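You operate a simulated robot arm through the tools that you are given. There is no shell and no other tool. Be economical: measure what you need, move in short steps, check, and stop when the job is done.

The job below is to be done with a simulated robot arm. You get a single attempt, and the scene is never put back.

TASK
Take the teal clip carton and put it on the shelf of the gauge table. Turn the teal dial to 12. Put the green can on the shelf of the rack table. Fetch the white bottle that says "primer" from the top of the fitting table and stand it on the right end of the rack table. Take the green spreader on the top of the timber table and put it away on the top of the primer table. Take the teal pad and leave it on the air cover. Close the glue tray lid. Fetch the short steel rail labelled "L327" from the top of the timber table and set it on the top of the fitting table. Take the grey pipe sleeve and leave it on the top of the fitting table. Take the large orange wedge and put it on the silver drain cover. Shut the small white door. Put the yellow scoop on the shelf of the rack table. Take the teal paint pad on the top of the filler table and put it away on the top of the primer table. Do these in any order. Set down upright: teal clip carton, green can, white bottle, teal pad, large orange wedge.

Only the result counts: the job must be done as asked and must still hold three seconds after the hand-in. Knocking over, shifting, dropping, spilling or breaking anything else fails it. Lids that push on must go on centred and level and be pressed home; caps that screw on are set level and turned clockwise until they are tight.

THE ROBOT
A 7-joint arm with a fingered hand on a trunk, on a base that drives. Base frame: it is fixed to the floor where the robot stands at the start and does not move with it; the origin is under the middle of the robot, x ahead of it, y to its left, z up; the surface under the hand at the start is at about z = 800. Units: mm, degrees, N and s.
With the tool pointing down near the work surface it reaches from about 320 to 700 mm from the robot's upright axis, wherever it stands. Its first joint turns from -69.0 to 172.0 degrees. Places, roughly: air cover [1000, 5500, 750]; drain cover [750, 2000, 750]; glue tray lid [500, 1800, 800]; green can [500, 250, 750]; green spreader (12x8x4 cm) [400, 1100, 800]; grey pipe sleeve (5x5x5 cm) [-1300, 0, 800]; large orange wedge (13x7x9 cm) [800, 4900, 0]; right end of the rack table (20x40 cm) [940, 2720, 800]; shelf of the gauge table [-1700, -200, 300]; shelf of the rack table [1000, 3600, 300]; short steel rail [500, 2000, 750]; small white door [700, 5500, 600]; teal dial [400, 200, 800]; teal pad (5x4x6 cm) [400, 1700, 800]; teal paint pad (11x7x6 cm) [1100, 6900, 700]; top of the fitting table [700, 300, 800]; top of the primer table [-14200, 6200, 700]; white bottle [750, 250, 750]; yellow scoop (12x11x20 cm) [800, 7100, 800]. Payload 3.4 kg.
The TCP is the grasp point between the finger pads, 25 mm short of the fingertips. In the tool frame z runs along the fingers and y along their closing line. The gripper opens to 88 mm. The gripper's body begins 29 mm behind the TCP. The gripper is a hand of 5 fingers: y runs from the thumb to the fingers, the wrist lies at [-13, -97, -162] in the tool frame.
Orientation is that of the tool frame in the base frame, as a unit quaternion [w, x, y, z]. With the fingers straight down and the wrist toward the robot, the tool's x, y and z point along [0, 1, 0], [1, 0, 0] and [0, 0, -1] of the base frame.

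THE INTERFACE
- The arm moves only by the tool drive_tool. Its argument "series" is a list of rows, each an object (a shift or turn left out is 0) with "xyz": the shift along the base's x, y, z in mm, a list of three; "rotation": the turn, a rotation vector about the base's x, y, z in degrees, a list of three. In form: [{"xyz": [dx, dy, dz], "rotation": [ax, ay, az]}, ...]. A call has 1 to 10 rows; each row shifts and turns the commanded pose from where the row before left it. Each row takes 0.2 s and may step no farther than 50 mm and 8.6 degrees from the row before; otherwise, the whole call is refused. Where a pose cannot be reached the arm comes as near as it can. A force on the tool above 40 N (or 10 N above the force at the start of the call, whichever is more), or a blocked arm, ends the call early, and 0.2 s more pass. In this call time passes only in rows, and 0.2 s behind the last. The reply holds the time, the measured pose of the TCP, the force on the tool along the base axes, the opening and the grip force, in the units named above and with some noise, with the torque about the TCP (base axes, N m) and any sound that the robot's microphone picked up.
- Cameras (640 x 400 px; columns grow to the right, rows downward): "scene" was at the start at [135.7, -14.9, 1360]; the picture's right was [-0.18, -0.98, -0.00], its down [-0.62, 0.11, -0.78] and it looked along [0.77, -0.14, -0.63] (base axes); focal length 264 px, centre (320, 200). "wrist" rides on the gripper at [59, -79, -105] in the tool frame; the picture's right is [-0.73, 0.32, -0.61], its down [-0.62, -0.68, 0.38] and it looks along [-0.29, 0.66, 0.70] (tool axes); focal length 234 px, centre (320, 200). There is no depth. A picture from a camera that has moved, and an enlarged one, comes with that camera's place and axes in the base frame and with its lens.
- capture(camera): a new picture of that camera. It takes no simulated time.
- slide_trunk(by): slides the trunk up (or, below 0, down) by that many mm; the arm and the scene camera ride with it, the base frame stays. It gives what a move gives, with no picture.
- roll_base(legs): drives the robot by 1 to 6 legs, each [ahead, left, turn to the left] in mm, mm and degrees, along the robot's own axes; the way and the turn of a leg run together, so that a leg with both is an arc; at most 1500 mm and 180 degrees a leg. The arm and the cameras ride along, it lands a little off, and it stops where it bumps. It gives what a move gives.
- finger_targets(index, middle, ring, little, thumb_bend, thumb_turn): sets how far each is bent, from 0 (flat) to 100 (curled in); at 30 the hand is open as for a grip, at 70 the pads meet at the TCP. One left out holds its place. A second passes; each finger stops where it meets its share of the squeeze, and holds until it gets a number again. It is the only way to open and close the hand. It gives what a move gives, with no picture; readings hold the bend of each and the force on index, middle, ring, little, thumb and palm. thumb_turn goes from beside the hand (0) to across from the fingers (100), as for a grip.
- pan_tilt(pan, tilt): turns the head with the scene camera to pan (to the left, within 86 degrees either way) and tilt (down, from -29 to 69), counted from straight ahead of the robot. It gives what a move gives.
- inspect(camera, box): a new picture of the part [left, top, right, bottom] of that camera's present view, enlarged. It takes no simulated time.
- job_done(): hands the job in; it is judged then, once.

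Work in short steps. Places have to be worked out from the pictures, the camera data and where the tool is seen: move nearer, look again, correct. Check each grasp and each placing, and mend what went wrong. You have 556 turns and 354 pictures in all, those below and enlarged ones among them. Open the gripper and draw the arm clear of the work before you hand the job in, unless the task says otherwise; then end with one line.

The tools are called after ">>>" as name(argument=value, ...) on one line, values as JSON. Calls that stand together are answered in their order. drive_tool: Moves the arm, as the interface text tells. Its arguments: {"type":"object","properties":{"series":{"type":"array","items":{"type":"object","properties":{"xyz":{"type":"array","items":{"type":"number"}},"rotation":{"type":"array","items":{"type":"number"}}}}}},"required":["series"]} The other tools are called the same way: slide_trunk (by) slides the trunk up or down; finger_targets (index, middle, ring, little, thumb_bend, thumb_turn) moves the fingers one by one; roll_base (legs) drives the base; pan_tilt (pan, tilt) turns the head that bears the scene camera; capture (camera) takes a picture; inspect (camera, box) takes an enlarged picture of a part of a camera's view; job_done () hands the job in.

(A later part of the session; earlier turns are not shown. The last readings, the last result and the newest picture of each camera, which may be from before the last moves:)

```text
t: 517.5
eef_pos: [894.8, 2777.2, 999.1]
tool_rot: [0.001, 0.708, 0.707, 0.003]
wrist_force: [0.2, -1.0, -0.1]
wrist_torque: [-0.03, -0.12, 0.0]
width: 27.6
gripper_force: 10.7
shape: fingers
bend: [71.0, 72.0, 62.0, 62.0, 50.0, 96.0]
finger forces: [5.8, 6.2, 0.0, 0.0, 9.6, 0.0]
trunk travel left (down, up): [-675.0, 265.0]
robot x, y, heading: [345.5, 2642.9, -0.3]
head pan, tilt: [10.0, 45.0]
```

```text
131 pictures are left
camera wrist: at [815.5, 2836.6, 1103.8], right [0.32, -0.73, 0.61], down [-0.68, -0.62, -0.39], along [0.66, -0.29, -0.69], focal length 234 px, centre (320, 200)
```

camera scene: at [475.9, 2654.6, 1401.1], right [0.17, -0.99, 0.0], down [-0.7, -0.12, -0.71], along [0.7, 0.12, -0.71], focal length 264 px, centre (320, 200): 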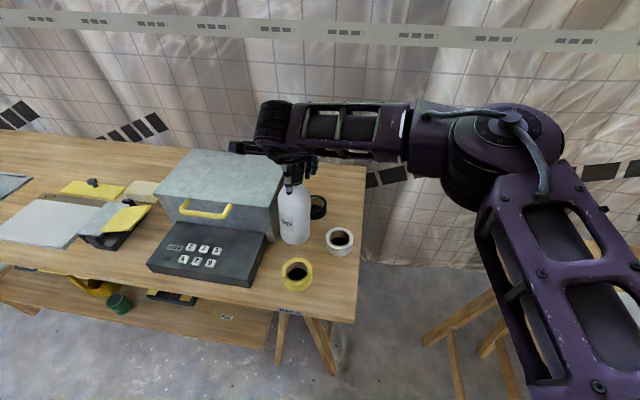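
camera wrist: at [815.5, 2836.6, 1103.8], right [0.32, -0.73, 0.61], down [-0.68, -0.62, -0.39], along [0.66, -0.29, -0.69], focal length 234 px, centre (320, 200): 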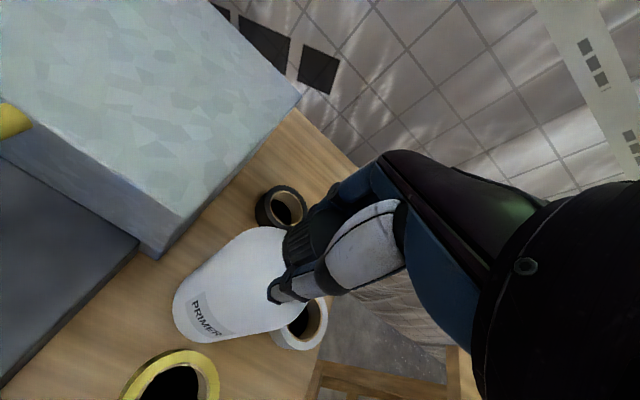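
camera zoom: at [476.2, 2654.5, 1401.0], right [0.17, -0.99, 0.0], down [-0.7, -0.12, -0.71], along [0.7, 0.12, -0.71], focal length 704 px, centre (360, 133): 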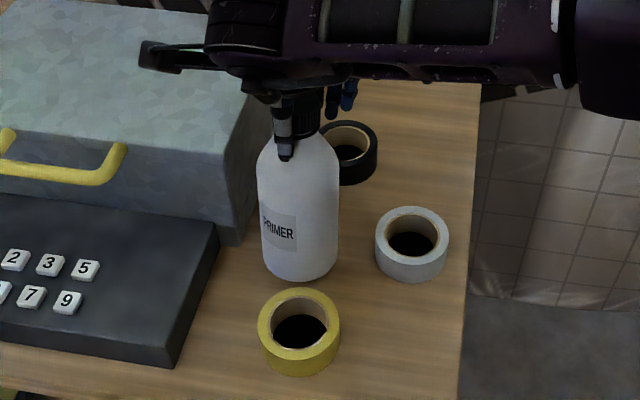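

Clear of all rolls by ~20 mm. Continue down until contact.

>>> drive_tool(series=[{"xyz": [3, 0, -5]}, {"xyz": [0, 0, -4]}, {"xyz": [0, 0, -4]}])

>>> inspect(camera="scene", box=[240, 150, 370, 300])

```text
t: 518.3
eef_pos: [897.0, 2777.8, 988.0]
tool_rot: [0.0, 0.708, 0.707, 0.004]
wrist_force: [0.4, -0.4, 0.0]
wrist_torque: [-0.04, -0.09, 0.0]
width: 27.8
gripper_force: 10.7
shape: fingers
bend: [71.0, 72.0, 62.0, 62.0, 50.0, 96.0]
finger forces: [5.9, 6.0, 0.1, 0.0, 9.7, 0.1]
trunk travel left (down, up): [-675.0, 265.0]
robot x, y, heading: [343.2, 2639.1, 0.1]
head pan, tilt: [10.0, 45.0]
```

```text
2.67 times, centred on (305, 225) of scene
camera zoom: at [476.2, 2654.6, 1401.0], right [0.17, -0.99, 0.0], down [-0.7, -0.12, -0.71], along [0.7, 0.12, -0.71], focal length 704 px, centre (360, 133)
```

zoom: 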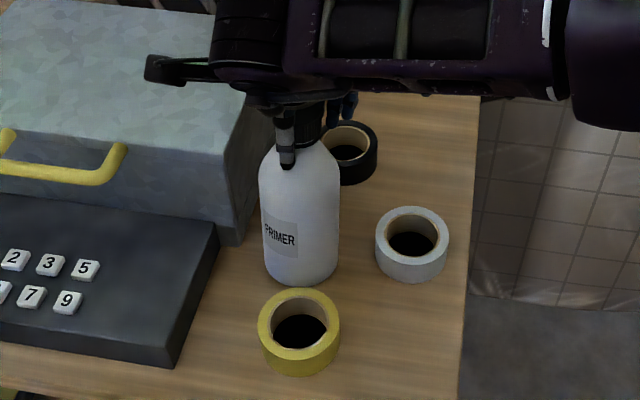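

>>> drive_tool(series=[{"xyz": [0, 0, -3]}, {"xyz": [0, 0, -3]}, {"xyz": [0, 0, -2]}])

```text
t: 519.1
eef_pos: [896.2, 2776.8, 980.3]
tool_rot: [0.001, 0.708, 0.707, 0.005]
wrist_force: [-1.0, 0.0, 6.7]
wrist_torque: [-0.02, -0.08, 0.01]
width: 27.9
gripper_force: 14.9
shape: fingers
bend: [71.0, 72.0, 62.0, 62.0, 50.0, 96.0]
finger forces: [6.5, 9.7, 0.0, 0.0, 13.6, 0.0]
trunk travel left (down, up): [-675.0, 265.0]
robot x, y, heading: [344.4, 2641.3, -0.3]
head pan, tilt: [10.0, 45.0]
```

Contact (6.7 N). Open and rise.

>>> finger_targets(index=36, middle=36, ring=36, little=36, thumb_bend=34)

>>> drive_tool(series=[{"xyz": [0, 0, 20]}, {"xyz": [0, 0, 40]}, {"xyz": [0, 0, 45]}, {"xyz": [0, 0, 45]}])

>>> inspect(camera="scene", box=[240, 150, 370, 300])

>>> capture(camera="wrist")

```text
t: 520.1
eef_pos: [897.8, 2778.1, 980.2]
tool_rot: [0.002, 0.708, 0.706, 0.004]
wrist_force: [-1.3, 0.2, 0.8]
wrist_torque: [-0.03, 0.01, -0.04]
width: 74.2
gripper_force: 0.5
shape: fingers
bend: [36.0, 36.0, 36.0, 36.0, 34.0, 97.0]
finger forces: [0.0, 0.0, 0.0, 0.1, 0.8, 0.0]
trunk travel left (down, up): [-675.0, 265.0]
robot x, y, heading: [341.9, 2636.3, -0.3]
head pan, tilt: [10.0, 45.0]
```

```text
t: 521.1
eef_pos: [897.4, 2778.8, 1130.9]
tool_rot: [0.002, 0.708, 0.706, 0.004]
wrist_force: [-0.2, 0.3, 0.7]
wrist_torque: [0.01, 0.01, -0.03]
width: 74.6
gripper_force: 0.1
shape: fingers
bend: [36.0, 36.0, 36.0, 36.0, 34.0, 97.0]
finger forces: [0.0, 0.0, 0.0, 0.0, 0.1, 0.0]
trunk travel left (down, up): [-675.0, 265.0]
robot x, y, heading: [344.6, 2642.0, -0.2]
head pan, tilt: [10.0, 45.0]
```

```text
2.67 times, centred on (305, 225) of scene
camera zoom: at [474.3, 2654.5, 1401.2], right [0.17, -0.99, 0.0], down [-0.7, -0.12, -0.71], along [0.7, 0.12, -0.71], focal length 704 px, centre (360, 133)
```

zoom: 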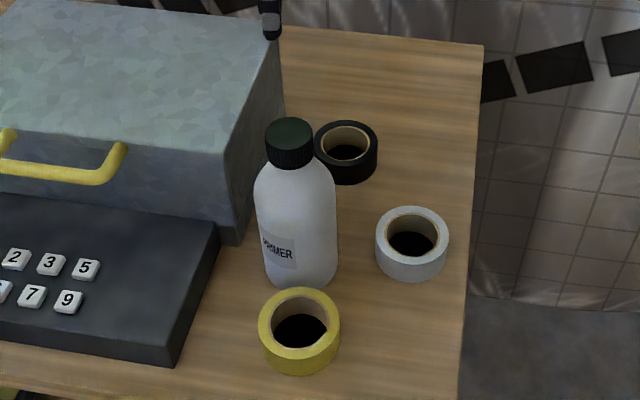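

```text
128 pictures are left
camera wrist: at [817.7, 2838.2, 1234.1], right [0.32, -0.73, 0.61], down [-0.68, -0.62, -0.39], along [0.66, -0.29, -0.69], focal length 234 px, centre (320, 200)
```

wrist: 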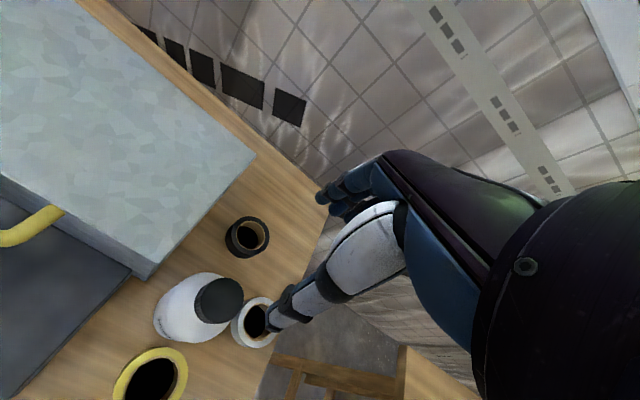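

The bottle stands on the right end of the rack table. Next the teal paint pad on the filler table: back off and drive there.

>>> roll_base(legs=[[-360, 0, 0], [0, 1500, 0], [0, 1500, 0], [0, 1420, 0]])

>>> pan_tilt(pan=0, tilt=35)

>>> capture(camera="scene")

```text
t: 544.1
eef_pos: [551.5, 7199.7, 1129.9]
tool_rot: [0.002, 0.705, 0.709, 0.004]
wrist_force: [0.0, -1.0, -0.8]
wrist_torque: [-0.01, 0.0, 0.0]
width: 74.4
gripper_force: 0.1
shape: fingers
bend: [36.0, 36.0, 36.0, 36.0, 34.0, 97.0]
finger forces: [0.0, 0.1, 0.0, 0.1, 0.0, 0.0]
trunk travel left (down, up): [-675.0, 265.0]
robot x, y, heading: [-5.3, 7056.9, 0.3]
head pan, tilt: [10.0, 45.0]
```

```text
t: 544.8
eef_pos: [551.6, 7200.3, 1129.7]
tool_rot: [0.001, 0.706, 0.708, 0.003]
wrist_force: [0.5, -0.5, -0.2]
wrist_torque: [0.0, -0.02, -0.02]
width: 74.4
gripper_force: 0.0
shape: fingers
bend: [36.0, 36.0, 36.0, 36.0, 34.0, 97.0]
finger forces: [0.0, 0.0, 0.0, 0.0, 0.1, 0.0]
trunk travel left (down, up): [-675.0, 265.0]
robot x, y, heading: [-2.6, 7055.4, 0.1]
head pan, tilt: [0.0, 35.0]
```

```text
127 pictures are left
camera scene: at [136.7, 7058.2, 1415.9], right [0.0, -1.0, 0.0], down [-0.57, 0.0, -0.82], along [0.82, 0.0, -0.57], focal length 264 px, centre (320, 200)
```

scene: 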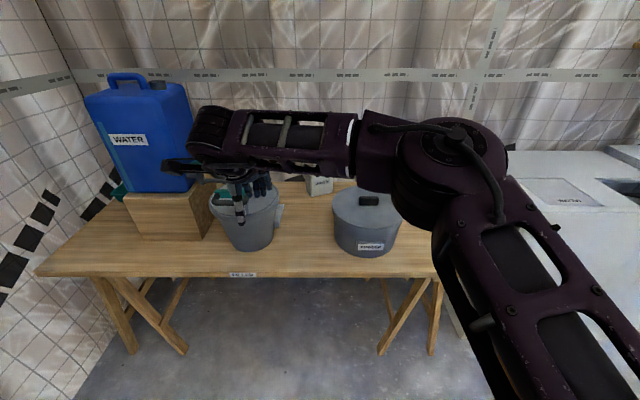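

Raise the trunk 200 for clearance over bucket and pot, then drive in close to the table.

>>> slide_trunk(by=200)

>>> roll_base(legs=[[400, 0, 0]])

>>> drive_tool(series=[{"xyz": [0, -45, 0]}, {"xyz": [0, -45, 0]}, {"xyz": [0, -45, 0]}, {"xyz": [0, -45, 0]}, {"xyz": [0, -45, 0]}])

>>> pan_tilt(pan=0, tilt=45)

>>> capture(camera="scene")

>>> capture(camera="wrist")

```text
t: 547.0
eef_pos: [550.6, 7199.8, 1329.7]
tool_rot: [0.002, 0.705, 0.709, 0.004]
wrist_force: [-0.5, 0.6, -0.3]
wrist_torque: [0.01, 0.02, -0.02]
width: 74.6
gripper_force: 0.0
shape: fingers
bend: [36.0, 36.0, 36.0, 36.0, 34.0, 97.0]
finger forces: [0.0, 0.0, 0.0, 0.0, 0.0, 0.0]
trunk travel left (down, up): [-875.0, 65.0]
robot x, y, heading: [-2.5, 7055.8, 0.1]
head pan, tilt: [0.0, 35.0]
```

```text
t: 549.5
eef_pos: [953.2, 7200.9, 1330.8]
tool_rot: [0.001, 0.705, 0.709, 0.004]
wrist_force: [-0.8, 0.0, 0.2]
wrist_torque: [-0.01, 0.03, 0.0]
width: 74.8
gripper_force: 0.0
shape: fingers
bend: [36.0, 36.0, 36.0, 36.0, 34.0, 97.0]
finger forces: [0.1, 0.1, 0.0, 0.0, 0.0, 0.0]
trunk travel left (down, up): [-875.0, 65.0]
robot x, y, heading: [402.8, 7057.1, 0.1]
head pan, tilt: [0.0, 35.0]
```

```text
t: 550.7
eef_pos: [951.6, 6970.7, 1328.4]
tool_rot: [0.001, 0.705, 0.709, 0.005]
wrist_force: [-0.6, 0.0, 0.3]
wrist_torque: [0.0, 0.0, 0.0]
width: 74.2
gripper_force: 0.0
shape: fingers
bend: [36.0, 36.0, 36.0, 36.0, 34.0, 97.0]
finger forces: [0.0, 0.0, 0.0, 0.0, 0.0, 0.0]
trunk travel left (down, up): [-875.0, 65.0]
robot x, y, heading: [405.6, 7058.0, 0.3]
head pan, tilt: [0.0, 35.0]
```

```text
t: 551.4
eef_pos: [953.4, 6974.0, 1328.1]
tool_rot: [0.001, 0.705, 0.71, 0.004]
wrist_force: [0.4, 0.3, 0.2]
wrist_torque: [0.0, 0.01, 0.02]
width: 74.5
gripper_force: 0.0
shape: fingers
bend: [36.0, 36.0, 36.0, 36.0, 34.0, 97.0]
finger forces: [0.1, 0.0, 0.0, 0.0, 0.1, 0.0]
trunk travel left (down, up): [-875.0, 65.0]
robot x, y, heading: [406.1, 7056.2, 0.2]
head pan, tilt: [0.0, 45.0]
```

```text
126 pictures are left
camera scene: at [534.1, 7059.4, 1601.2], right [0.0, -1.0, 0.0], down [-0.71, 0.0, -0.71], along [0.71, 0.0, -0.71], focal length 264 px, centre (320, 200)
```

scene: 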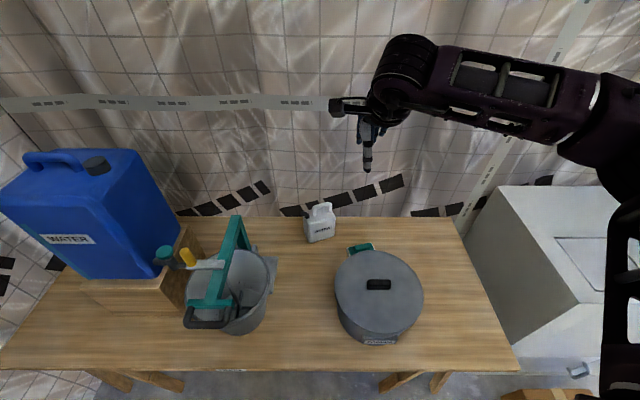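

```text
125 pictures are left
camera wrist: at [873.1, 7033.4, 1432.6], right [0.32, -0.73, 0.61], down [-0.68, -0.63, -0.39], along [0.66, -0.28, -0.69], focal length 234 px, centre (320, 200)
```

wrist: 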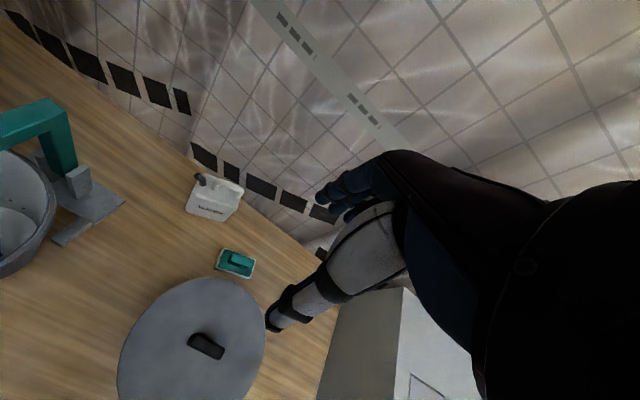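

The pad is at about (1138, 6900) just behind the pot. Zoom for its orientation.

>>> inspect(camera="wrist", box=[180, 220, 300, 310])

>>> inspect(camera="scene", box=[310, 210, 430, 300])

```text
4.44 times, centred on (240, 265) of wrist
camera zoom: at [873.1, 7033.4, 1432.6], right [0.32, -0.73, 0.61], down [-0.68, -0.63, -0.39], along [0.66, -0.28, -0.69], focal length 1041 px, centre (676, -89)
```

zoom: 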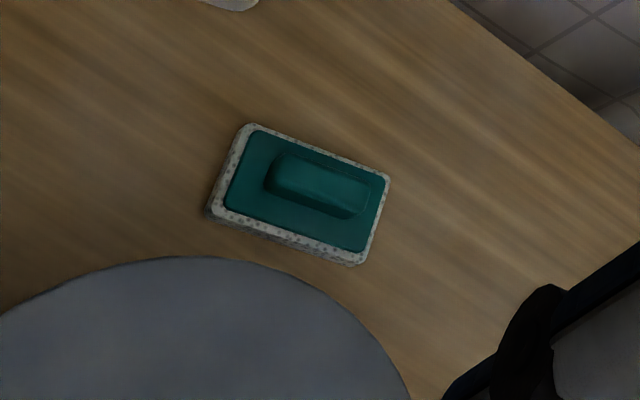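

```text
4.44 times, centred on (370, 255) of scene
camera zoom: at [534.1, 7059.4, 1601.2], right [0.0, -1.0, 0.0], down [-0.71, 0.0, -0.71], along [0.71, 0.0, -0.71], focal length 1174 px, centre (98, -44)
```

zoom: 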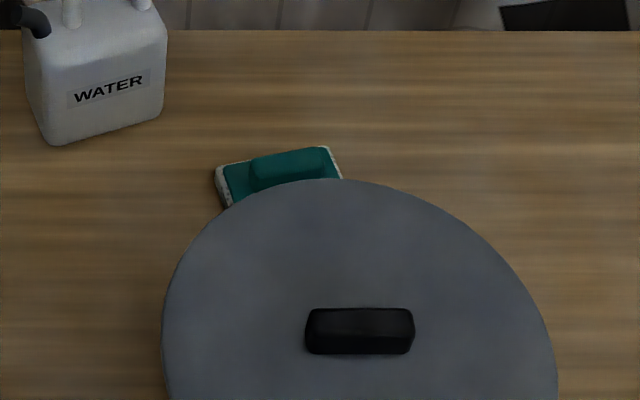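

The pad (centre ≈ (1127, 6899), handle ridge along roughly y, top z≈760) lies close behind the pot (lid ≈ 850 high, edge x≈1044). I'll yaw +12° and tilt the hand 20° so the wrist leans away from the pot. Advance the base 110 first, then turn and move above.

>>> roll_base(legs=[[110, 0, 0]])

>>> finger_targets(index=46, middle=46, ring=46, little=46, thumb_bend=44)

>>> drive_tool(series=[{"xyz": [20, -20, -25], "rotation": [0, 0, 6]}, {"xyz": [20, -20, -35], "rotation": [0, 0, 6]}, {"xyz": [10, -20, -40], "rotation": [-1.4, 6.6, 0]}, {"xyz": [10, -10, -45], "rotation": [-1.4, 6.6, 0]}, {"xyz": [3, -4, -45], "rotation": [-1.4, 6.6, 0]}, {"xyz": [0, 0, -45]}, {"xyz": [0, 0, -45]}])

>>> capture(camera="wrist")

>>> capture(camera="scene")

```text
t: 552.6
eef_pos: [1064.8, 6974.4, 1329.5]
tool_rot: [0.001, 0.705, 0.709, 0.003]
wrist_force: [0.9, 0.4, 0.1]
wrist_torque: [0.02, 0.02, 0.01]
width: 74.6
gripper_force: 0.0
shape: fingers
bend: [36.0, 36.0, 36.0, 36.0, 34.0, 97.0]
finger forces: [0.1, 0.1, 0.0, 0.0, 0.0, 0.0]
trunk travel left (down, up): [-875.0, 65.0]
robot x, y, heading: [512.1, 7055.1, 0.4]
head pan, tilt: [0.0, 45.0]
```

```text
t: 553.6
eef_pos: [1064.9, 6973.9, 1329.8]
tool_rot: [0.002, 0.705, 0.709, 0.004]
wrist_force: [0.8, 0.4, 0.1]
wrist_torque: [0.02, 0.03, 0.03]
width: 53.2
gripper_force: 0.1
shape: fingers
bend: [46.0, 46.0, 46.0, 46.0, 44.0, 97.0]
finger forces: [0.0, 0.1, 0.1, 0.0, 0.0, 0.0]
trunk travel left (down, up): [-875.0, 65.0]
robot x, y, heading: [515.1, 7056.7, 0.2]
head pan, tilt: [0.0, 45.0]
```

```text
t: 555.2
eef_pos: [1127.7, 6898.2, 1047.2]
tool_rot: [-0.11, 0.617, 0.767, -0.133]
wrist_force: [-0.1, 1.2, -1.5]
wrist_torque: [0.01, 0.01, 0.01]
width: 53.4
gripper_force: 0.1
shape: fingers
bend: [46.0, 46.0, 46.0, 46.0, 44.0, 97.0]
finger forces: [0.0, 0.0, 0.0, 0.0, 0.0, 0.1]
trunk travel left (down, up): [-875.0, 65.0]
robot x, y, heading: [515.2, 7058.0, 0.2]
head pan, tilt: [0.0, 45.0]
```

```text
122 pictures are left
camera wrist: at [1077.2, 6947.7, 1172.4], right [0.65, -0.6, 0.46], down [-0.62, -0.77, -0.13], along [0.43, -0.2, -0.88], focal length 234 px, centre (320, 200)
```

wrist: 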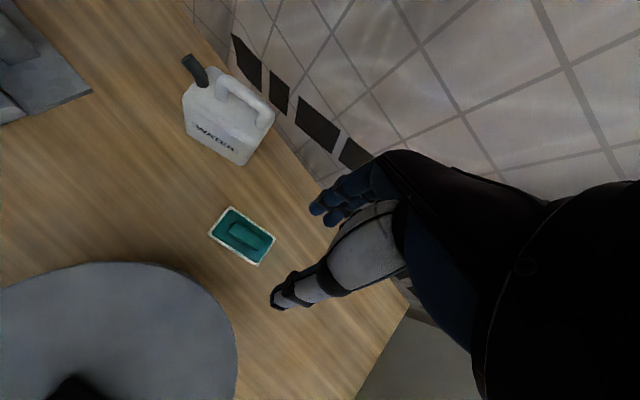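

```text
121 pictures are left
camera scene: at [647.0, 7059.4, 1601.1], right [0.0, -1.0, 0.0], down [-0.71, 0.0, -0.71], along [0.71, 0.0, -0.71], focal length 264 px, centre (320, 200)
```

scene: 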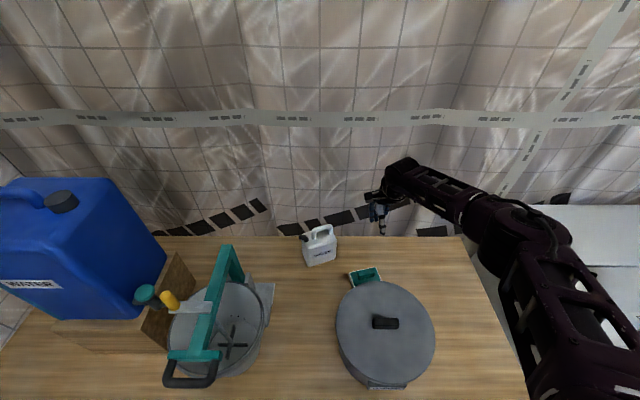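

Pad at (1125, 6900), right below. Lower to z≈800 and look.

>>> drive_tool(series=[{"xyz": [-1, 0, -45]}, {"xyz": [-1, 1, -45]}, {"xyz": [0, 0, -45]}, {"xyz": [0, 0, -45]}, {"xyz": [0, 0, -40]}, {"xyz": [0, 0, -25]}])

>>> capture(camera="wrist")

>>> inspect(camera="scene", box=[320, 180, 460, 340])

```text
t: 556.6
eef_pos: [1101.2, 6892.6, 917.2]
tool_rot: [-0.108, 0.619, 0.766, -0.132]
wrist_force: [-0.7, 0.3, -0.1]
wrist_torque: [0.0, 0.02, 0.0]
width: 52.8
gripper_force: 0.1
shape: fingers
bend: [46.0, 46.0, 46.0, 46.0, 44.0, 97.0]
finger forces: [0.1, 0.0, 0.0, 0.0, 0.0, 0.1]
out of reach, approached as far as the arm can: row 3, 4, 5, 6
trunk travel left (down, up): [-875.0, 65.0]
robot x, y, heading: [512.0, 7059.7, 0.2]
head pan, tilt: [0.0, 45.0]
```

```text
120 pictures are left
camera wrist: at [1050.6, 6942.7, 1041.3], right [0.65, -0.61, 0.46], down [-0.62, -0.77, -0.13], along [0.44, -0.2, -0.88], focal length 234 px, centre (320, 200)
```

wrist: 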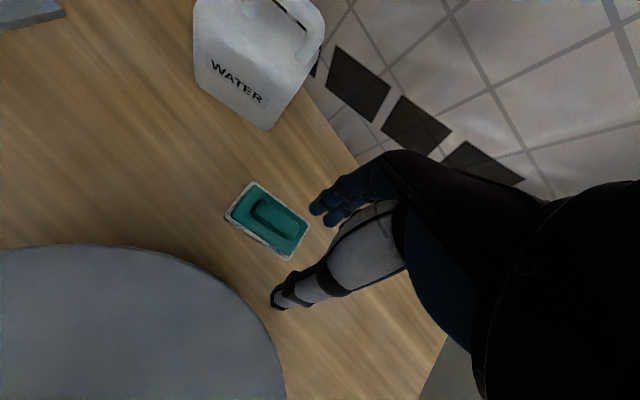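

```text
2.50 times, centred on (390, 260) of scene
camera zoom: at [645.7, 7058.7, 1601.2], right [0.0, -1.0, 0.0], down [-0.71, 0.0, -0.71], along [0.71, 0.0, -0.71], focal length 660 px, centre (145, 50)
```

zoom: 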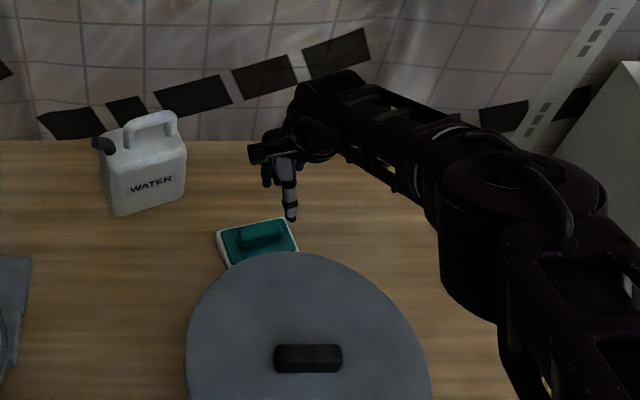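

The arm is at its limit low down, so I lower the trunk instead: 100 mm first, then re-centre.

>>> slide_trunk(by=-80)

>>> drive_tool(series=[{"xyz": [12, 4, 10]}, {"xyz": [12, 4, 10]}])

>>> capture(camera="wrist")

>>> capture(camera="scene")

```text
t: 557.8
eef_pos: [1100.7, 6893.8, 836.2]
tool_rot: [-0.107, 0.621, 0.765, -0.132]
wrist_force: [-1.0, -1.4, -0.1]
wrist_torque: [-0.01, 0.0, 0.01]
width: 52.9
gripper_force: 0.1
shape: fingers
bend: [46.0, 46.0, 46.0, 46.0, 44.0, 97.0]
finger forces: [0.0, 0.0, 0.1, 0.0, 0.0, 0.0]
trunk travel left (down, up): [-795.0, 145.0]
robot x, y, heading: [514.7, 7056.6, 0.1]
head pan, tilt: [0.0, 45.0]
```

```text
t: 558.4
eef_pos: [1113.3, 6898.0, 856.3]
tool_rot: [-0.106, 0.621, 0.765, -0.133]
wrist_force: [1.3, 0.3, -0.5]
wrist_torque: [0.0, 0.0, 0.0]
width: 52.8
gripper_force: 0.0
shape: fingers
bend: [46.0, 46.0, 46.0, 46.0, 44.0, 97.0]
finger forces: [0.1, 0.0, 0.1, 0.1, 0.1, 0.0]
out of reach, approached as far as the arm can: row 1, 2
trunk travel left (down, up): [-795.0, 145.0]
robot x, y, heading: [513.2, 7060.6, 0.4]
head pan, tilt: [0.0, 45.0]
```

```text
118 pictures are left
camera wrist: at [1062.6, 6947.4, 981.3], right [0.65, -0.6, 0.46], down [-0.62, -0.77, -0.13], along [0.44, -0.2, -0.88], focal length 234 px, centre (320, 200)
```

wrist: 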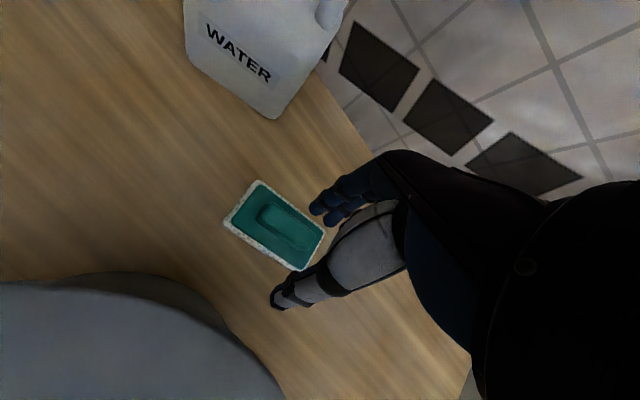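

```text
117 pictures are left
camera scene: at [645.9, 7059.6, 1521.1], right [0.0, -1.0, 0.0], down [-0.71, 0.0, -0.71], along [0.71, 0.0, -0.71], focal length 264 px, centre (320, 200)
```

scene: 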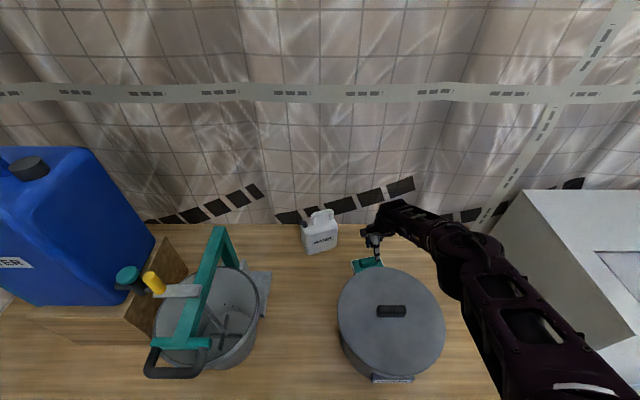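

Pad centre (1125, 6898). I advance the base 18 mm and lower the trunk another 75.

>>> roll_base(legs=[[16, 0, 0]])

>>> slide_trunk(by=-70)

>>> capture(camera="wrist")

>>> inspect(camera="scene", box=[320, 180, 480, 340])

```text
t: 559.2
eef_pos: [1127.6, 6898.0, 857.9]
tool_rot: [-0.106, 0.621, 0.765, -0.132]
wrist_force: [-0.3, -0.3, -0.1]
wrist_torque: [0.0, 0.0, 0.01]
width: 53.1
gripper_force: 0.1
shape: fingers
bend: [46.0, 46.0, 46.0, 46.0, 44.0, 97.0]
finger forces: [0.0, 0.0, 0.0, 0.0, 0.0, 0.0]
trunk travel left (down, up): [-795.0, 145.0]
robot x, y, heading: [532.0, 7062.8, 0.2]
head pan, tilt: [0.0, 45.0]
```

```text
t: 560.2
eef_pos: [1128.4, 6896.9, 786.5]
tool_rot: [-0.107, 0.621, 0.765, -0.133]
wrist_force: [0.1, 0.4, 0.3]
wrist_torque: [0.03, 0.0, 0.02]
width: 52.9
gripper_force: 0.0
shape: fingers
bend: [46.0, 46.0, 46.0, 46.0, 44.0, 97.0]
finger forces: [0.1, 0.0, 0.0, 0.0, 0.0, 0.1]
trunk travel left (down, up): [-725.0, 215.0]
robot x, y, heading: [530.7, 7059.0, -0.0]
head pan, tilt: [0.0, 45.0]
```

```text
116 pictures are left
camera wrist: at [1078.4, 6947.6, 911.3], right [0.65, -0.61, 0.46], down [-0.62, -0.77, -0.13], along [0.44, -0.2, -0.88], focal length 234 px, centre (320, 200)
```

wrist: 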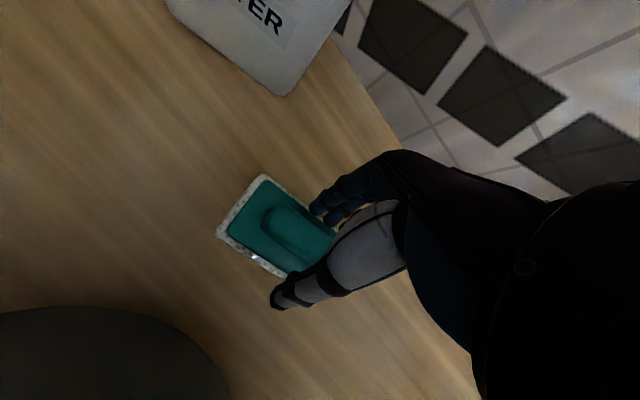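

```text
2.50 times, centred on (400, 260) of scene
camera zoom: at [661.6, 7059.5, 1451.1], right [0.0, -1.0, 0.0], down [-0.71, 0.0, -0.71], along [0.71, 0.0, -0.71], focal length 660 px, centre (120, 50)
```

zoom: 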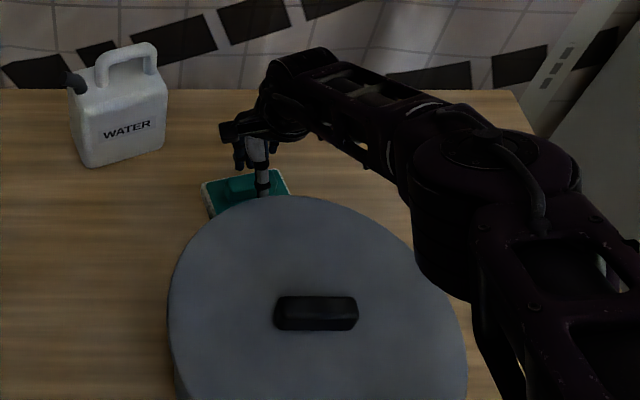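

Well aligned at (1128, 6897). Lower the last 24 mm with the arm.

>>> drive_tool(series=[{"xyz": [-1, 1, -10]}, {"xyz": [0, 0, -8]}, {"xyz": [0, 0, -6]}])

>>> capture(camera="wrist")

```text
t: 561.0
eef_pos: [1128.0, 6897.3, 781.0]
tool_rot: [-0.107, 0.622, 0.765, -0.132]
wrist_force: [0.5, 0.3, 0.4]
wrist_torque: [0.01, 0.0, 0.02]
width: 53.1
gripper_force: 0.1
shape: fingers
bend: [46.0, 46.0, 46.0, 46.0, 44.0, 97.0]
finger forces: [0.0, 0.1, 0.1, 0.1, 0.0, 0.0]
out of reach, approached as far as the arm can: row 1, 2
trunk travel left (down, up): [-725.0, 215.0]
robot x, y, heading: [528.0, 7057.0, 0.6]
head pan, tilt: [0.0, 45.0]
```

```text
114 pictures are left
camera wrist: at [1076.4, 6947.9, 906.3], right [0.65, -0.61, 0.47], down [-0.63, -0.77, -0.13], along [0.44, -0.21, -0.88], focal length 234 px, centre (320, 200)
```

wrist: 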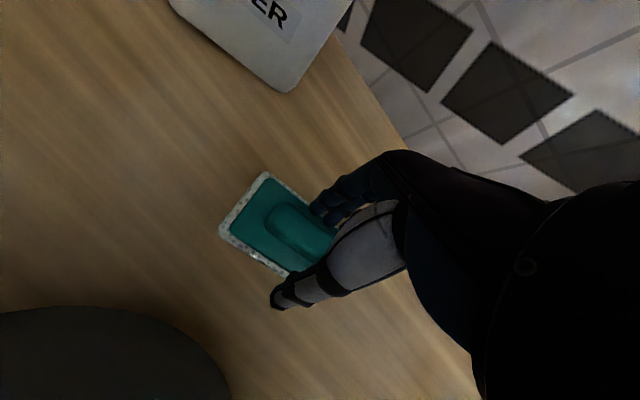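

Use the trunk for the last 18 mm.

>>> slide_trunk(by=-18)

>>> finger_targets(index=62, middle=62, ring=62, little=55, thumb_bend=60)

>>> capture(camera="wrist")

```text
t: 561.7
eef_pos: [1125.7, 6897.9, 763.5]
tool_rot: [-0.107, 0.622, 0.765, -0.131]
wrist_force: [-0.5, -1.1, -0.2]
wrist_torque: [-0.01, 0.01, 0.01]
width: 53.2
gripper_force: 0.1
shape: fingers
bend: [46.0, 46.0, 46.0, 46.0, 44.0, 97.0]
finger forces: [0.1, 0.0, 0.1, 0.0, 0.1, 0.0]
trunk travel left (down, up): [-707.0, 233.0]
robot x, y, heading: [526.2, 7059.8, 0.2]
head pan, tilt: [0.0, 45.0]
```

```text
t: 562.7
eef_pos: [1127.0, 6898.2, 763.5]
tool_rot: [-0.105, 0.621, 0.765, -0.132]
wrist_force: [0.7, 0.2, 0.4]
wrist_torque: [0.03, 0.01, 0.0]
width: 22.2
gripper_force: 1.9
shape: fingers
bend: [60.0, 61.0, 61.0, 55.0, 58.0, 97.0]
finger forces: [0.8, 0.9, 0.2, 0.0, 1.7, 0.0]
trunk travel left (down, up): [-707.0, 233.0]
robot x, y, heading: [531.6, 7056.5, -0.1]
head pan, tilt: [0.0, 45.0]
```

```text
113 pictures are left
camera wrist: at [1076.5, 6947.9, 888.4], right [0.65, -0.61, 0.47], down [-0.63, -0.77, -0.13], along [0.44, -0.21, -0.88], focal length 234 px, centre (320, 200)
```

wrist: 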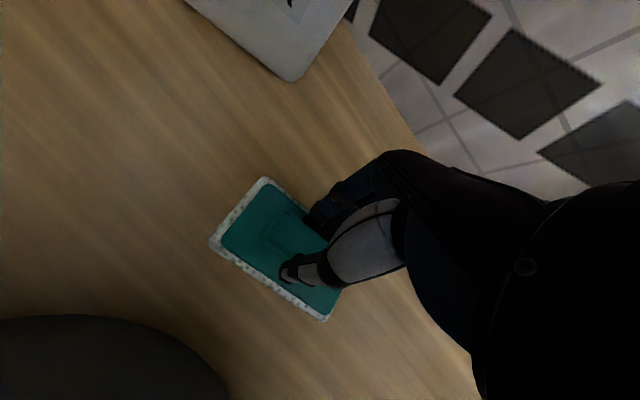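

Contact on three fingers and thumb. Squeeze and lift with the trunk.

>>> finger_targets(index=76, middle=76, ring=76, little=72, thumb_bend=80)

>>> slide_trunk(by=25)

>>> capture(camera="wrist")

```text
t: 563.7
eef_pos: [1127.2, 6898.5, 764.6]
tool_rot: [-0.107, 0.621, 0.765, -0.133]
wrist_force: [-0.1, 0.6, -1.2]
wrist_torque: [0.03, -0.02, -0.01]
width: 19.1
gripper_force: 13.9
shape: fingers
bend: [74.0, 74.0, 76.0, 72.0, 57.0, 94.0]
finger forces: [6.9, 4.7, 1.0, 0.0, 14.0, 0.0]
trunk travel left (down, up): [-707.0, 233.0]
robot x, y, heading: [530.7, 7058.6, 0.2]
head pan, tilt: [0.0, 45.0]
```

```text
t: 564.4
eef_pos: [1127.3, 6896.9, 787.8]
tool_rot: [-0.106, 0.621, 0.765, -0.132]
wrist_force: [-0.2, 0.1, -0.5]
wrist_torque: [-0.01, 0.01, 0.04]
width: 19.4
gripper_force: 13.7
shape: fingers
bend: [74.0, 74.0, 76.0, 72.0, 57.0, 94.0]
finger forces: [7.0, 4.6, 1.0, 0.0, 13.9, 0.0]
trunk travel left (down, up): [-732.0, 208.0]
robot x, y, heading: [528.8, 7056.7, 0.0]
head pan, tilt: [0.0, 45.0]
```

```text
112 pictures are left
camera wrist: at [1076.7, 6947.8, 913.3], right [0.65, -0.61, 0.47], down [-0.63, -0.77, -0.13], along [0.44, -0.21, -0.88], focal length 234 px, centre (320, 200)
```

wrist: 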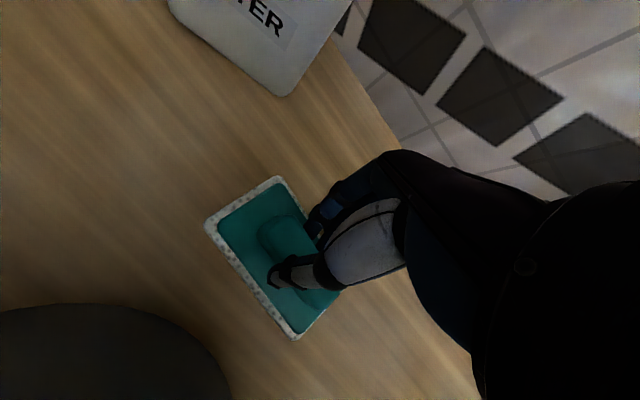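

The pad is up. Raise to clear the pot, then back out.

>>> slide_trunk(by=200)

>>> drive_tool(series=[{"xyz": [0, 0, 45]}, {"xyz": [0, 0, 45]}, {"xyz": [-10, 5, 45], "rotation": [1.4, -6.6, 0]}, {"xyz": [-10, 5, 30], "rotation": [1.4, -6.6, 0]}, {"xyz": [-10, 5, 0], "rotation": [1.4, -6.6, 0]}])

>>> roll_base(legs=[[-560, 0, 0]])

>>> capture(camera="scene")

>>> capture(camera="wrist")

```text
t: 566.6
eef_pos: [1127.2, 6897.0, 988.7]
tool_rot: [-0.108, 0.621, 0.765, -0.133]
wrist_force: [-0.3, 0.9, -1.0]
wrist_torque: [0.02, 0.03, 0.01]
width: 19.2
gripper_force: 13.5
shape: fingers
bend: [74.0, 74.0, 76.0, 72.0, 57.0, 94.0]
finger forces: [7.1, 4.6, 1.0, 0.0, 14.0, 0.0]
trunk travel left (down, up): [-932.0, 8.0]
robot x, y, heading: [533.5, 7058.4, 0.4]
head pan, tilt: [0.0, 45.0]
```

```text
t: 567.8
eef_pos: [1096.4, 6913.8, 1154.0]
tool_rot: [0.004, 0.631, 0.776, 0.005]
wrist_force: [0.1, 0.4, -0.3]
wrist_torque: [0.02, 0.0, -0.03]
width: 18.8
gripper_force: 12.1
shape: fingers
bend: [74.0, 75.0, 76.0, 72.0, 57.0, 94.0]
finger forces: [6.9, 4.4, 0.7, 0.1, 13.2, 0.0]
trunk travel left (down, up): [-932.0, 8.0]
robot x, y, heading: [529.5, 7060.5, 0.6]
head pan, tilt: [0.0, 45.0]
```

```text
t: 571.0
eef_pos: [539.3, 6914.2, 1153.2]
tool_rot: [0.004, 0.626, 0.78, 0.005]
wrist_force: [0.6, -0.2, -0.8]
wrist_torque: [-0.02, 0.01, -0.02]
width: 18.7
gripper_force: 12.6
shape: fingers
bend: [74.0, 75.0, 76.0, 72.0, 57.0, 94.0]
finger forces: [7.0, 4.4, 0.7, 0.0, 13.0, 0.0]
trunk travel left (down, up): [-932.0, 8.0]
robot x, y, heading: [-30.7, 7055.6, 0.7]
head pan, tilt: [0.0, 45.0]
```

```text
111 pictures are left
camera scene: at [104.0, 7056.2, 1658.0], right [0.01, -1.0, 0.0], down [-0.71, -0.01, -0.71], along [0.71, 0.01, -0.71], focal length 264 px, centre (320, 200)
```

scene: 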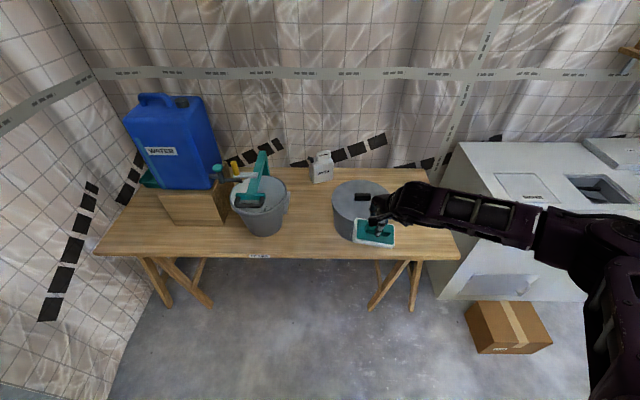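

```text
110 pictures are left
camera wrist: at [449.0, 6955.3, 1256.2], right [0.47, -0.64, 0.61], down [-0.53, -0.76, -0.39], along [0.71, -0.14, -0.69], focal length 234 px, centre (320, 200)
```

wrist: 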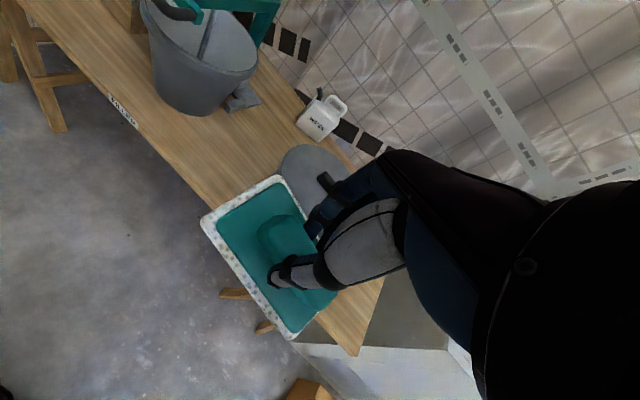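

Pad held and everything on the filler table still stands. Turn around to look along the way to the primer table.

>>> roll_base(legs=[[-350, 0, 0], [0, 0, 179]])

>>> pan_tilt(pan=0, tilt=12)

>>> capture(camera="scene")

>>> pan_tilt(pan=45, tilt=12)

>>> capture(camera="scene")

```text
t: 580.6
eef_pos: [-947.6, 7184.2, 1153.7]
tool_rot: [0.004, 0.783, -0.622, -0.003]
wrist_force: [0.7, -0.8, -0.3]
wrist_torque: [0.0, 0.0, -0.02]
width: 18.0
gripper_force: 11.1
shape: fingers
bend: [74.0, 75.0, 76.0, 72.0, 57.0, 95.0]
finger forces: [6.0, 4.4, 0.0, 0.0, 11.3, 0.0]
trunk travel left (down, up): [-932.0, 8.0]
robot x, y, heading: [-376.0, 7045.7, -178.8]
head pan, tilt: [0.0, 45.0]
```

```text
t: 581.6
eef_pos: [-947.3, 7183.7, 1154.0]
tool_rot: [0.005, 0.783, -0.623, -0.004]
wrist_force: [0.0, -0.3, -1.0]
wrist_torque: [0.03, -0.01, 0.02]
width: 18.0
gripper_force: 11.0
shape: fingers
bend: [74.0, 75.0, 76.0, 72.0, 57.0, 95.0]
finger forces: [6.0, 4.4, 0.1, 0.0, 11.4, 0.0]
trunk travel left (down, up): [-932.0, 8.0]
robot x, y, heading: [-375.5, 7051.3, -178.6]
head pan, tilt: [0.0, 12.0]
```

```text
109 pictures are left
camera scene: at [-519.3, 7047.7, 1709.7], right [-0.02, 1.0, 0.0], down [0.21, 0.0, -0.98], along [-0.98, -0.02, -0.21], focal length 264 px, centre (320, 200)
```

scene: 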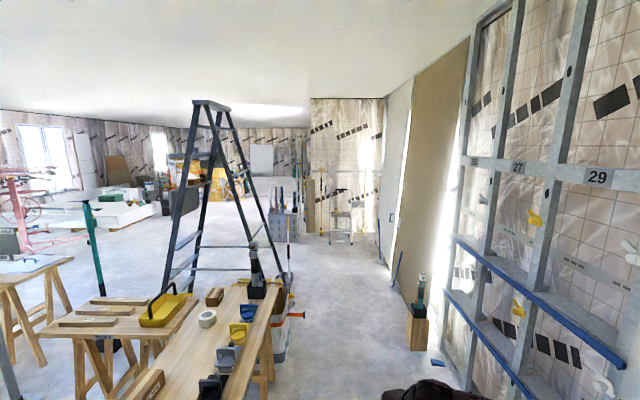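

```text
t: 582.7
eef_pos: [-947.7, 7183.8, 1153.3]
tool_rot: [0.004, 0.783, -0.622, -0.004]
wrist_force: [0.7, 0.1, -0.6]
wrist_torque: [-0.01, 0.01, 0.0]
width: 17.7
gripper_force: 11.0
shape: fingers
bend: [74.0, 75.0, 76.0, 72.0, 57.0, 95.0]
finger forces: [6.0, 4.5, 0.0, 0.1, 11.4, 0.1]
trunk travel left (down, up): [-932.0, 8.0]
robot x, y, heading: [-375.0, 7048.1, -178.5]
head pan, tilt: [45.0, 12.0]
```

```text
108 pictures are left
camera scene: at [-490.6, 6982.5, 1709.8], right [-0.72, 0.69, 0.0], down [0.14, 0.15, -0.98], along [-0.68, -0.71, -0.21], focal length 264 px, centre (320, 200)
```

scene: 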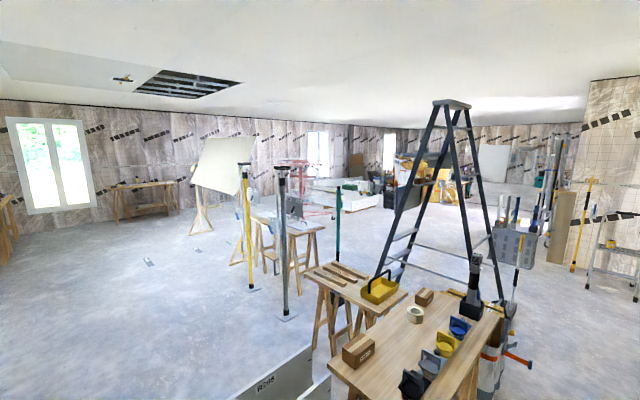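

Ahead is a corridor between the work tables (y<6850) and the stud wall (y>7800); farther on a partition stands at x≈−5350. I drive along y≈7330 to x≈−3400 and look again.

>>> roll_base(legs=[[0, -290, -1], [1500, 0, 0], [1500, 0, 0]])

>>> pan_tilt(pan=20, tilt=15)

>>> capture(camera="scene")

```text
t: 598.7
eef_pos: [-3928.4, 7444.2, 1152.9]
tool_rot: [0.004, 0.777, -0.63, -0.004]
wrist_force: [0.2, 0.0, -0.6]
wrist_torque: [0.0, 0.01, -0.01]
width: 18.0
gripper_force: 10.5
shape: fingers
bend: [74.0, 75.0, 76.0, 72.0, 57.0, 95.0]
finger forces: [6.0, 4.4, 0.1, 0.0, 11.4, 0.0]
trunk travel left (down, up): [-932.0, 8.0]
robot x, y, heading: [-3360.6, 7296.6, -179.6]
head pan, tilt: [45.0, 12.0]
```

```text
t: 599.6
eef_pos: [-3928.2, 7445.1, 1152.4]
tool_rot: [0.005, 0.776, -0.63, -0.005]
wrist_force: [-0.5, -0.3, -2.0]
wrist_torque: [0.0, -0.03, 0.02]
width: 17.6
gripper_force: 10.9
shape: fingers
bend: [74.0, 75.0, 76.0, 72.0, 57.0, 95.0]
finger forces: [6.2, 4.4, 0.1, 0.0, 11.4, 0.1]
trunk travel left (down, up): [-932.0, 8.0]
robot x, y, heading: [-3359.4, 7300.5, -179.8]
head pan, tilt: [20.0, 15.0]
```

```text
107 pictures are left
camera scene: at [-3497.6, 7267.4, 1705.0], right [-0.35, 0.94, 0.0], down [0.24, 0.09, -0.97], along [-0.91, -0.33, -0.26], focal length 264 px, centre (320, 200)
```

scene: 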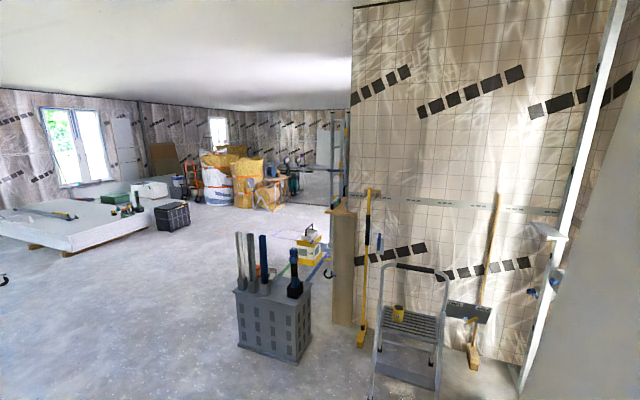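

A crate stands at about (−4940, 6330); the way on leads past it on the left. I look left to locate the ladder.

>>> pan_tilt(pan=70, tilt=25)

>>> capture(camera="scene")

```text
t: 600.8
eef_pos: [-3929.3, 7443.7, 1153.2]
tool_rot: [0.004, 0.777, -0.63, -0.003]
wrist_force: [0.4, -0.5, -1.5]
wrist_torque: [0.0, 0.05, -0.04]
width: 17.9
gripper_force: 11.5
shape: fingers
bend: [74.0, 75.0, 76.0, 72.0, 57.0, 95.0]
finger forces: [6.1, 4.4, 0.0, 0.1, 11.4, 0.1]
trunk travel left (down, up): [-932.0, 8.0]
robot x, y, heading: [-3358.6, 7300.6, -179.5]
head pan, tilt: [70.0, 25.0]
```

```text
106 pictures are left
camera scene: at [-3441.3, 7213.1, 1688.7], right [-0.94, 0.34, 0.0], down [0.14, 0.4, -0.91], along [-0.31, -0.85, -0.42], focal length 264 px, centre (320, 200)
```

scene: 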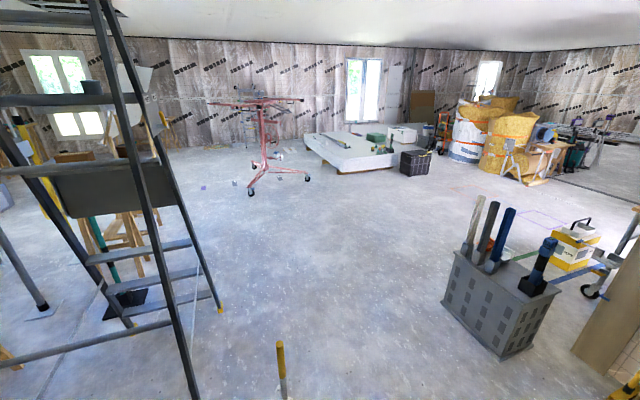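

The floor between ladder (x>−3250) and crate (x<−4900) is open. I drive to x≈−4200, turn left and go down to y≈5100, then face −x again.

>>> roll_base(legs=[[830, 0, 0], [0, 0, 90], [1500, 0, 0], [700, 0, 0], [0, 0, -90]])

>>> pan_tilt(pan=0, tilt=15)

>>> capture(camera="scene")

```text
t: 623.4
eef_pos: [-4818.8, 5236.2, 1152.2]
tool_rot: [0.005, 0.765, -0.644, -0.004]
wrist_force: [0.8, 0.1, -0.3]
wrist_torque: [0.02, 0.03, 0.01]
width: 16.8
gripper_force: 10.5
shape: fingers
bend: [74.0, 75.0, 76.0, 72.0, 57.0, 95.0]
finger forces: [5.9, 4.0, 0.1, 0.1, 10.8, 0.0]
trunk travel left (down, up): [-932.0, 8.0]
robot x, y, heading: [-4256.2, 5071.0, 178.3]
head pan, tilt: [70.0, 25.0]
```

```text
t: 624.8
eef_pos: [-4818.8, 5236.7, 1152.4]
tool_rot: [0.004, 0.765, -0.644, -0.005]
wrist_force: [-0.4, 0.1, -0.1]
wrist_torque: [0.04, -0.01, -0.04]
width: 16.6
gripper_force: 10.2
shape: fingers
bend: [74.0, 75.0, 76.0, 72.0, 57.0, 95.0]
finger forces: [6.1, 4.0, 0.1, 0.1, 10.8, 0.1]
trunk travel left (down, up): [-932.0, 8.0]
robot x, y, heading: [-4255.8, 5071.8, 177.9]
head pan, tilt: [0.0, 15.0]
```

```text
105 pictures are left
camera scene: at [-4399.5, 5076.4, 1704.9], right [0.03, 1.0, 0.0], down [0.26, -0.01, -0.97], along [-0.97, 0.03, -0.26], focal length 264 px, centre (320, 200)
```

scene: 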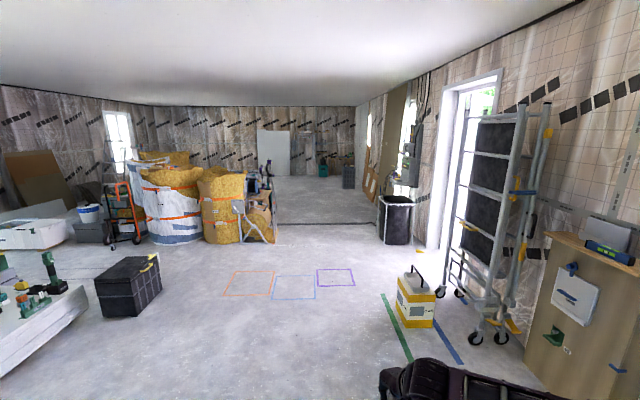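

The lane ahead along y≈5150 is open up to about x=−9100, where a darker floor begins. Drive 4.4 m and look.

>>> roll_base(legs=[[1500, 0, 0], [1500, 0, 0], [1400, 0, 0]])

>>> pan_tilt(pan=0, tilt=18)

>>> capture(camera="scene")

```text
t: 646.0
eef_pos: [-9247.2, 5335.1, 1152.8]
tool_rot: [0.004, 0.77, -0.638, -0.005]
wrist_force: [0.5, 0.3, -0.4]
wrist_torque: [-0.05, -0.02, 0.01]
width: 16.9
gripper_force: 10.7
shape: fingers
bend: [74.0, 75.0, 76.0, 72.0, 57.0, 95.0]
finger forces: [5.9, 4.0, 0.1, 0.1, 10.9, 0.1]
trunk travel left (down, up): [-932.0, 8.0]
robot x, y, heading: [-8684.0, 5180.5, 179.2]
head pan, tilt: [0.0, 15.0]
```

```text
t: 646.6
eef_pos: [-9246.9, 5334.5, 1152.9]
tool_rot: [0.004, 0.77, -0.637, -0.005]
wrist_force: [0.0, -0.1, -0.5]
wrist_torque: [0.03, 0.0, 0.01]
width: 17.0
gripper_force: 10.8
shape: fingers
bend: [74.0, 75.0, 76.0, 72.0, 57.0, 95.0]
finger forces: [6.0, 4.0, 0.1, 0.0, 10.8, 0.0]
trunk travel left (down, up): [-932.0, 8.0]
robot x, y, heading: [-8681.1, 5178.9, 179.2]
head pan, tilt: [0.0, 18.0]
```

```text
104 pictures are left
camera scene: at [-8824.4, 5182.2, 1700.1], right [0.02, 1.0, 0.0], down [0.31, -0.01, -0.95], along [-0.95, 0.02, -0.31], focal length 264 px, centre (320, 200)
```

scene: 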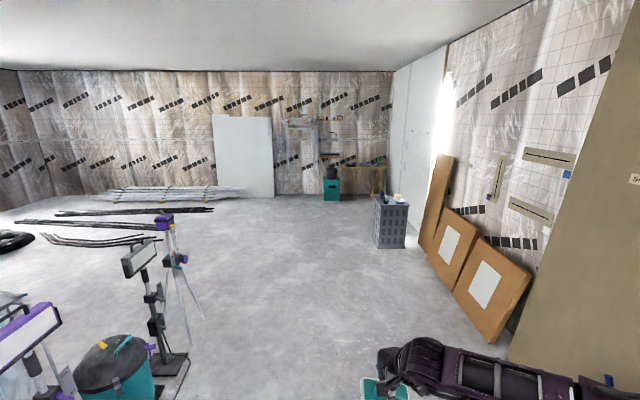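

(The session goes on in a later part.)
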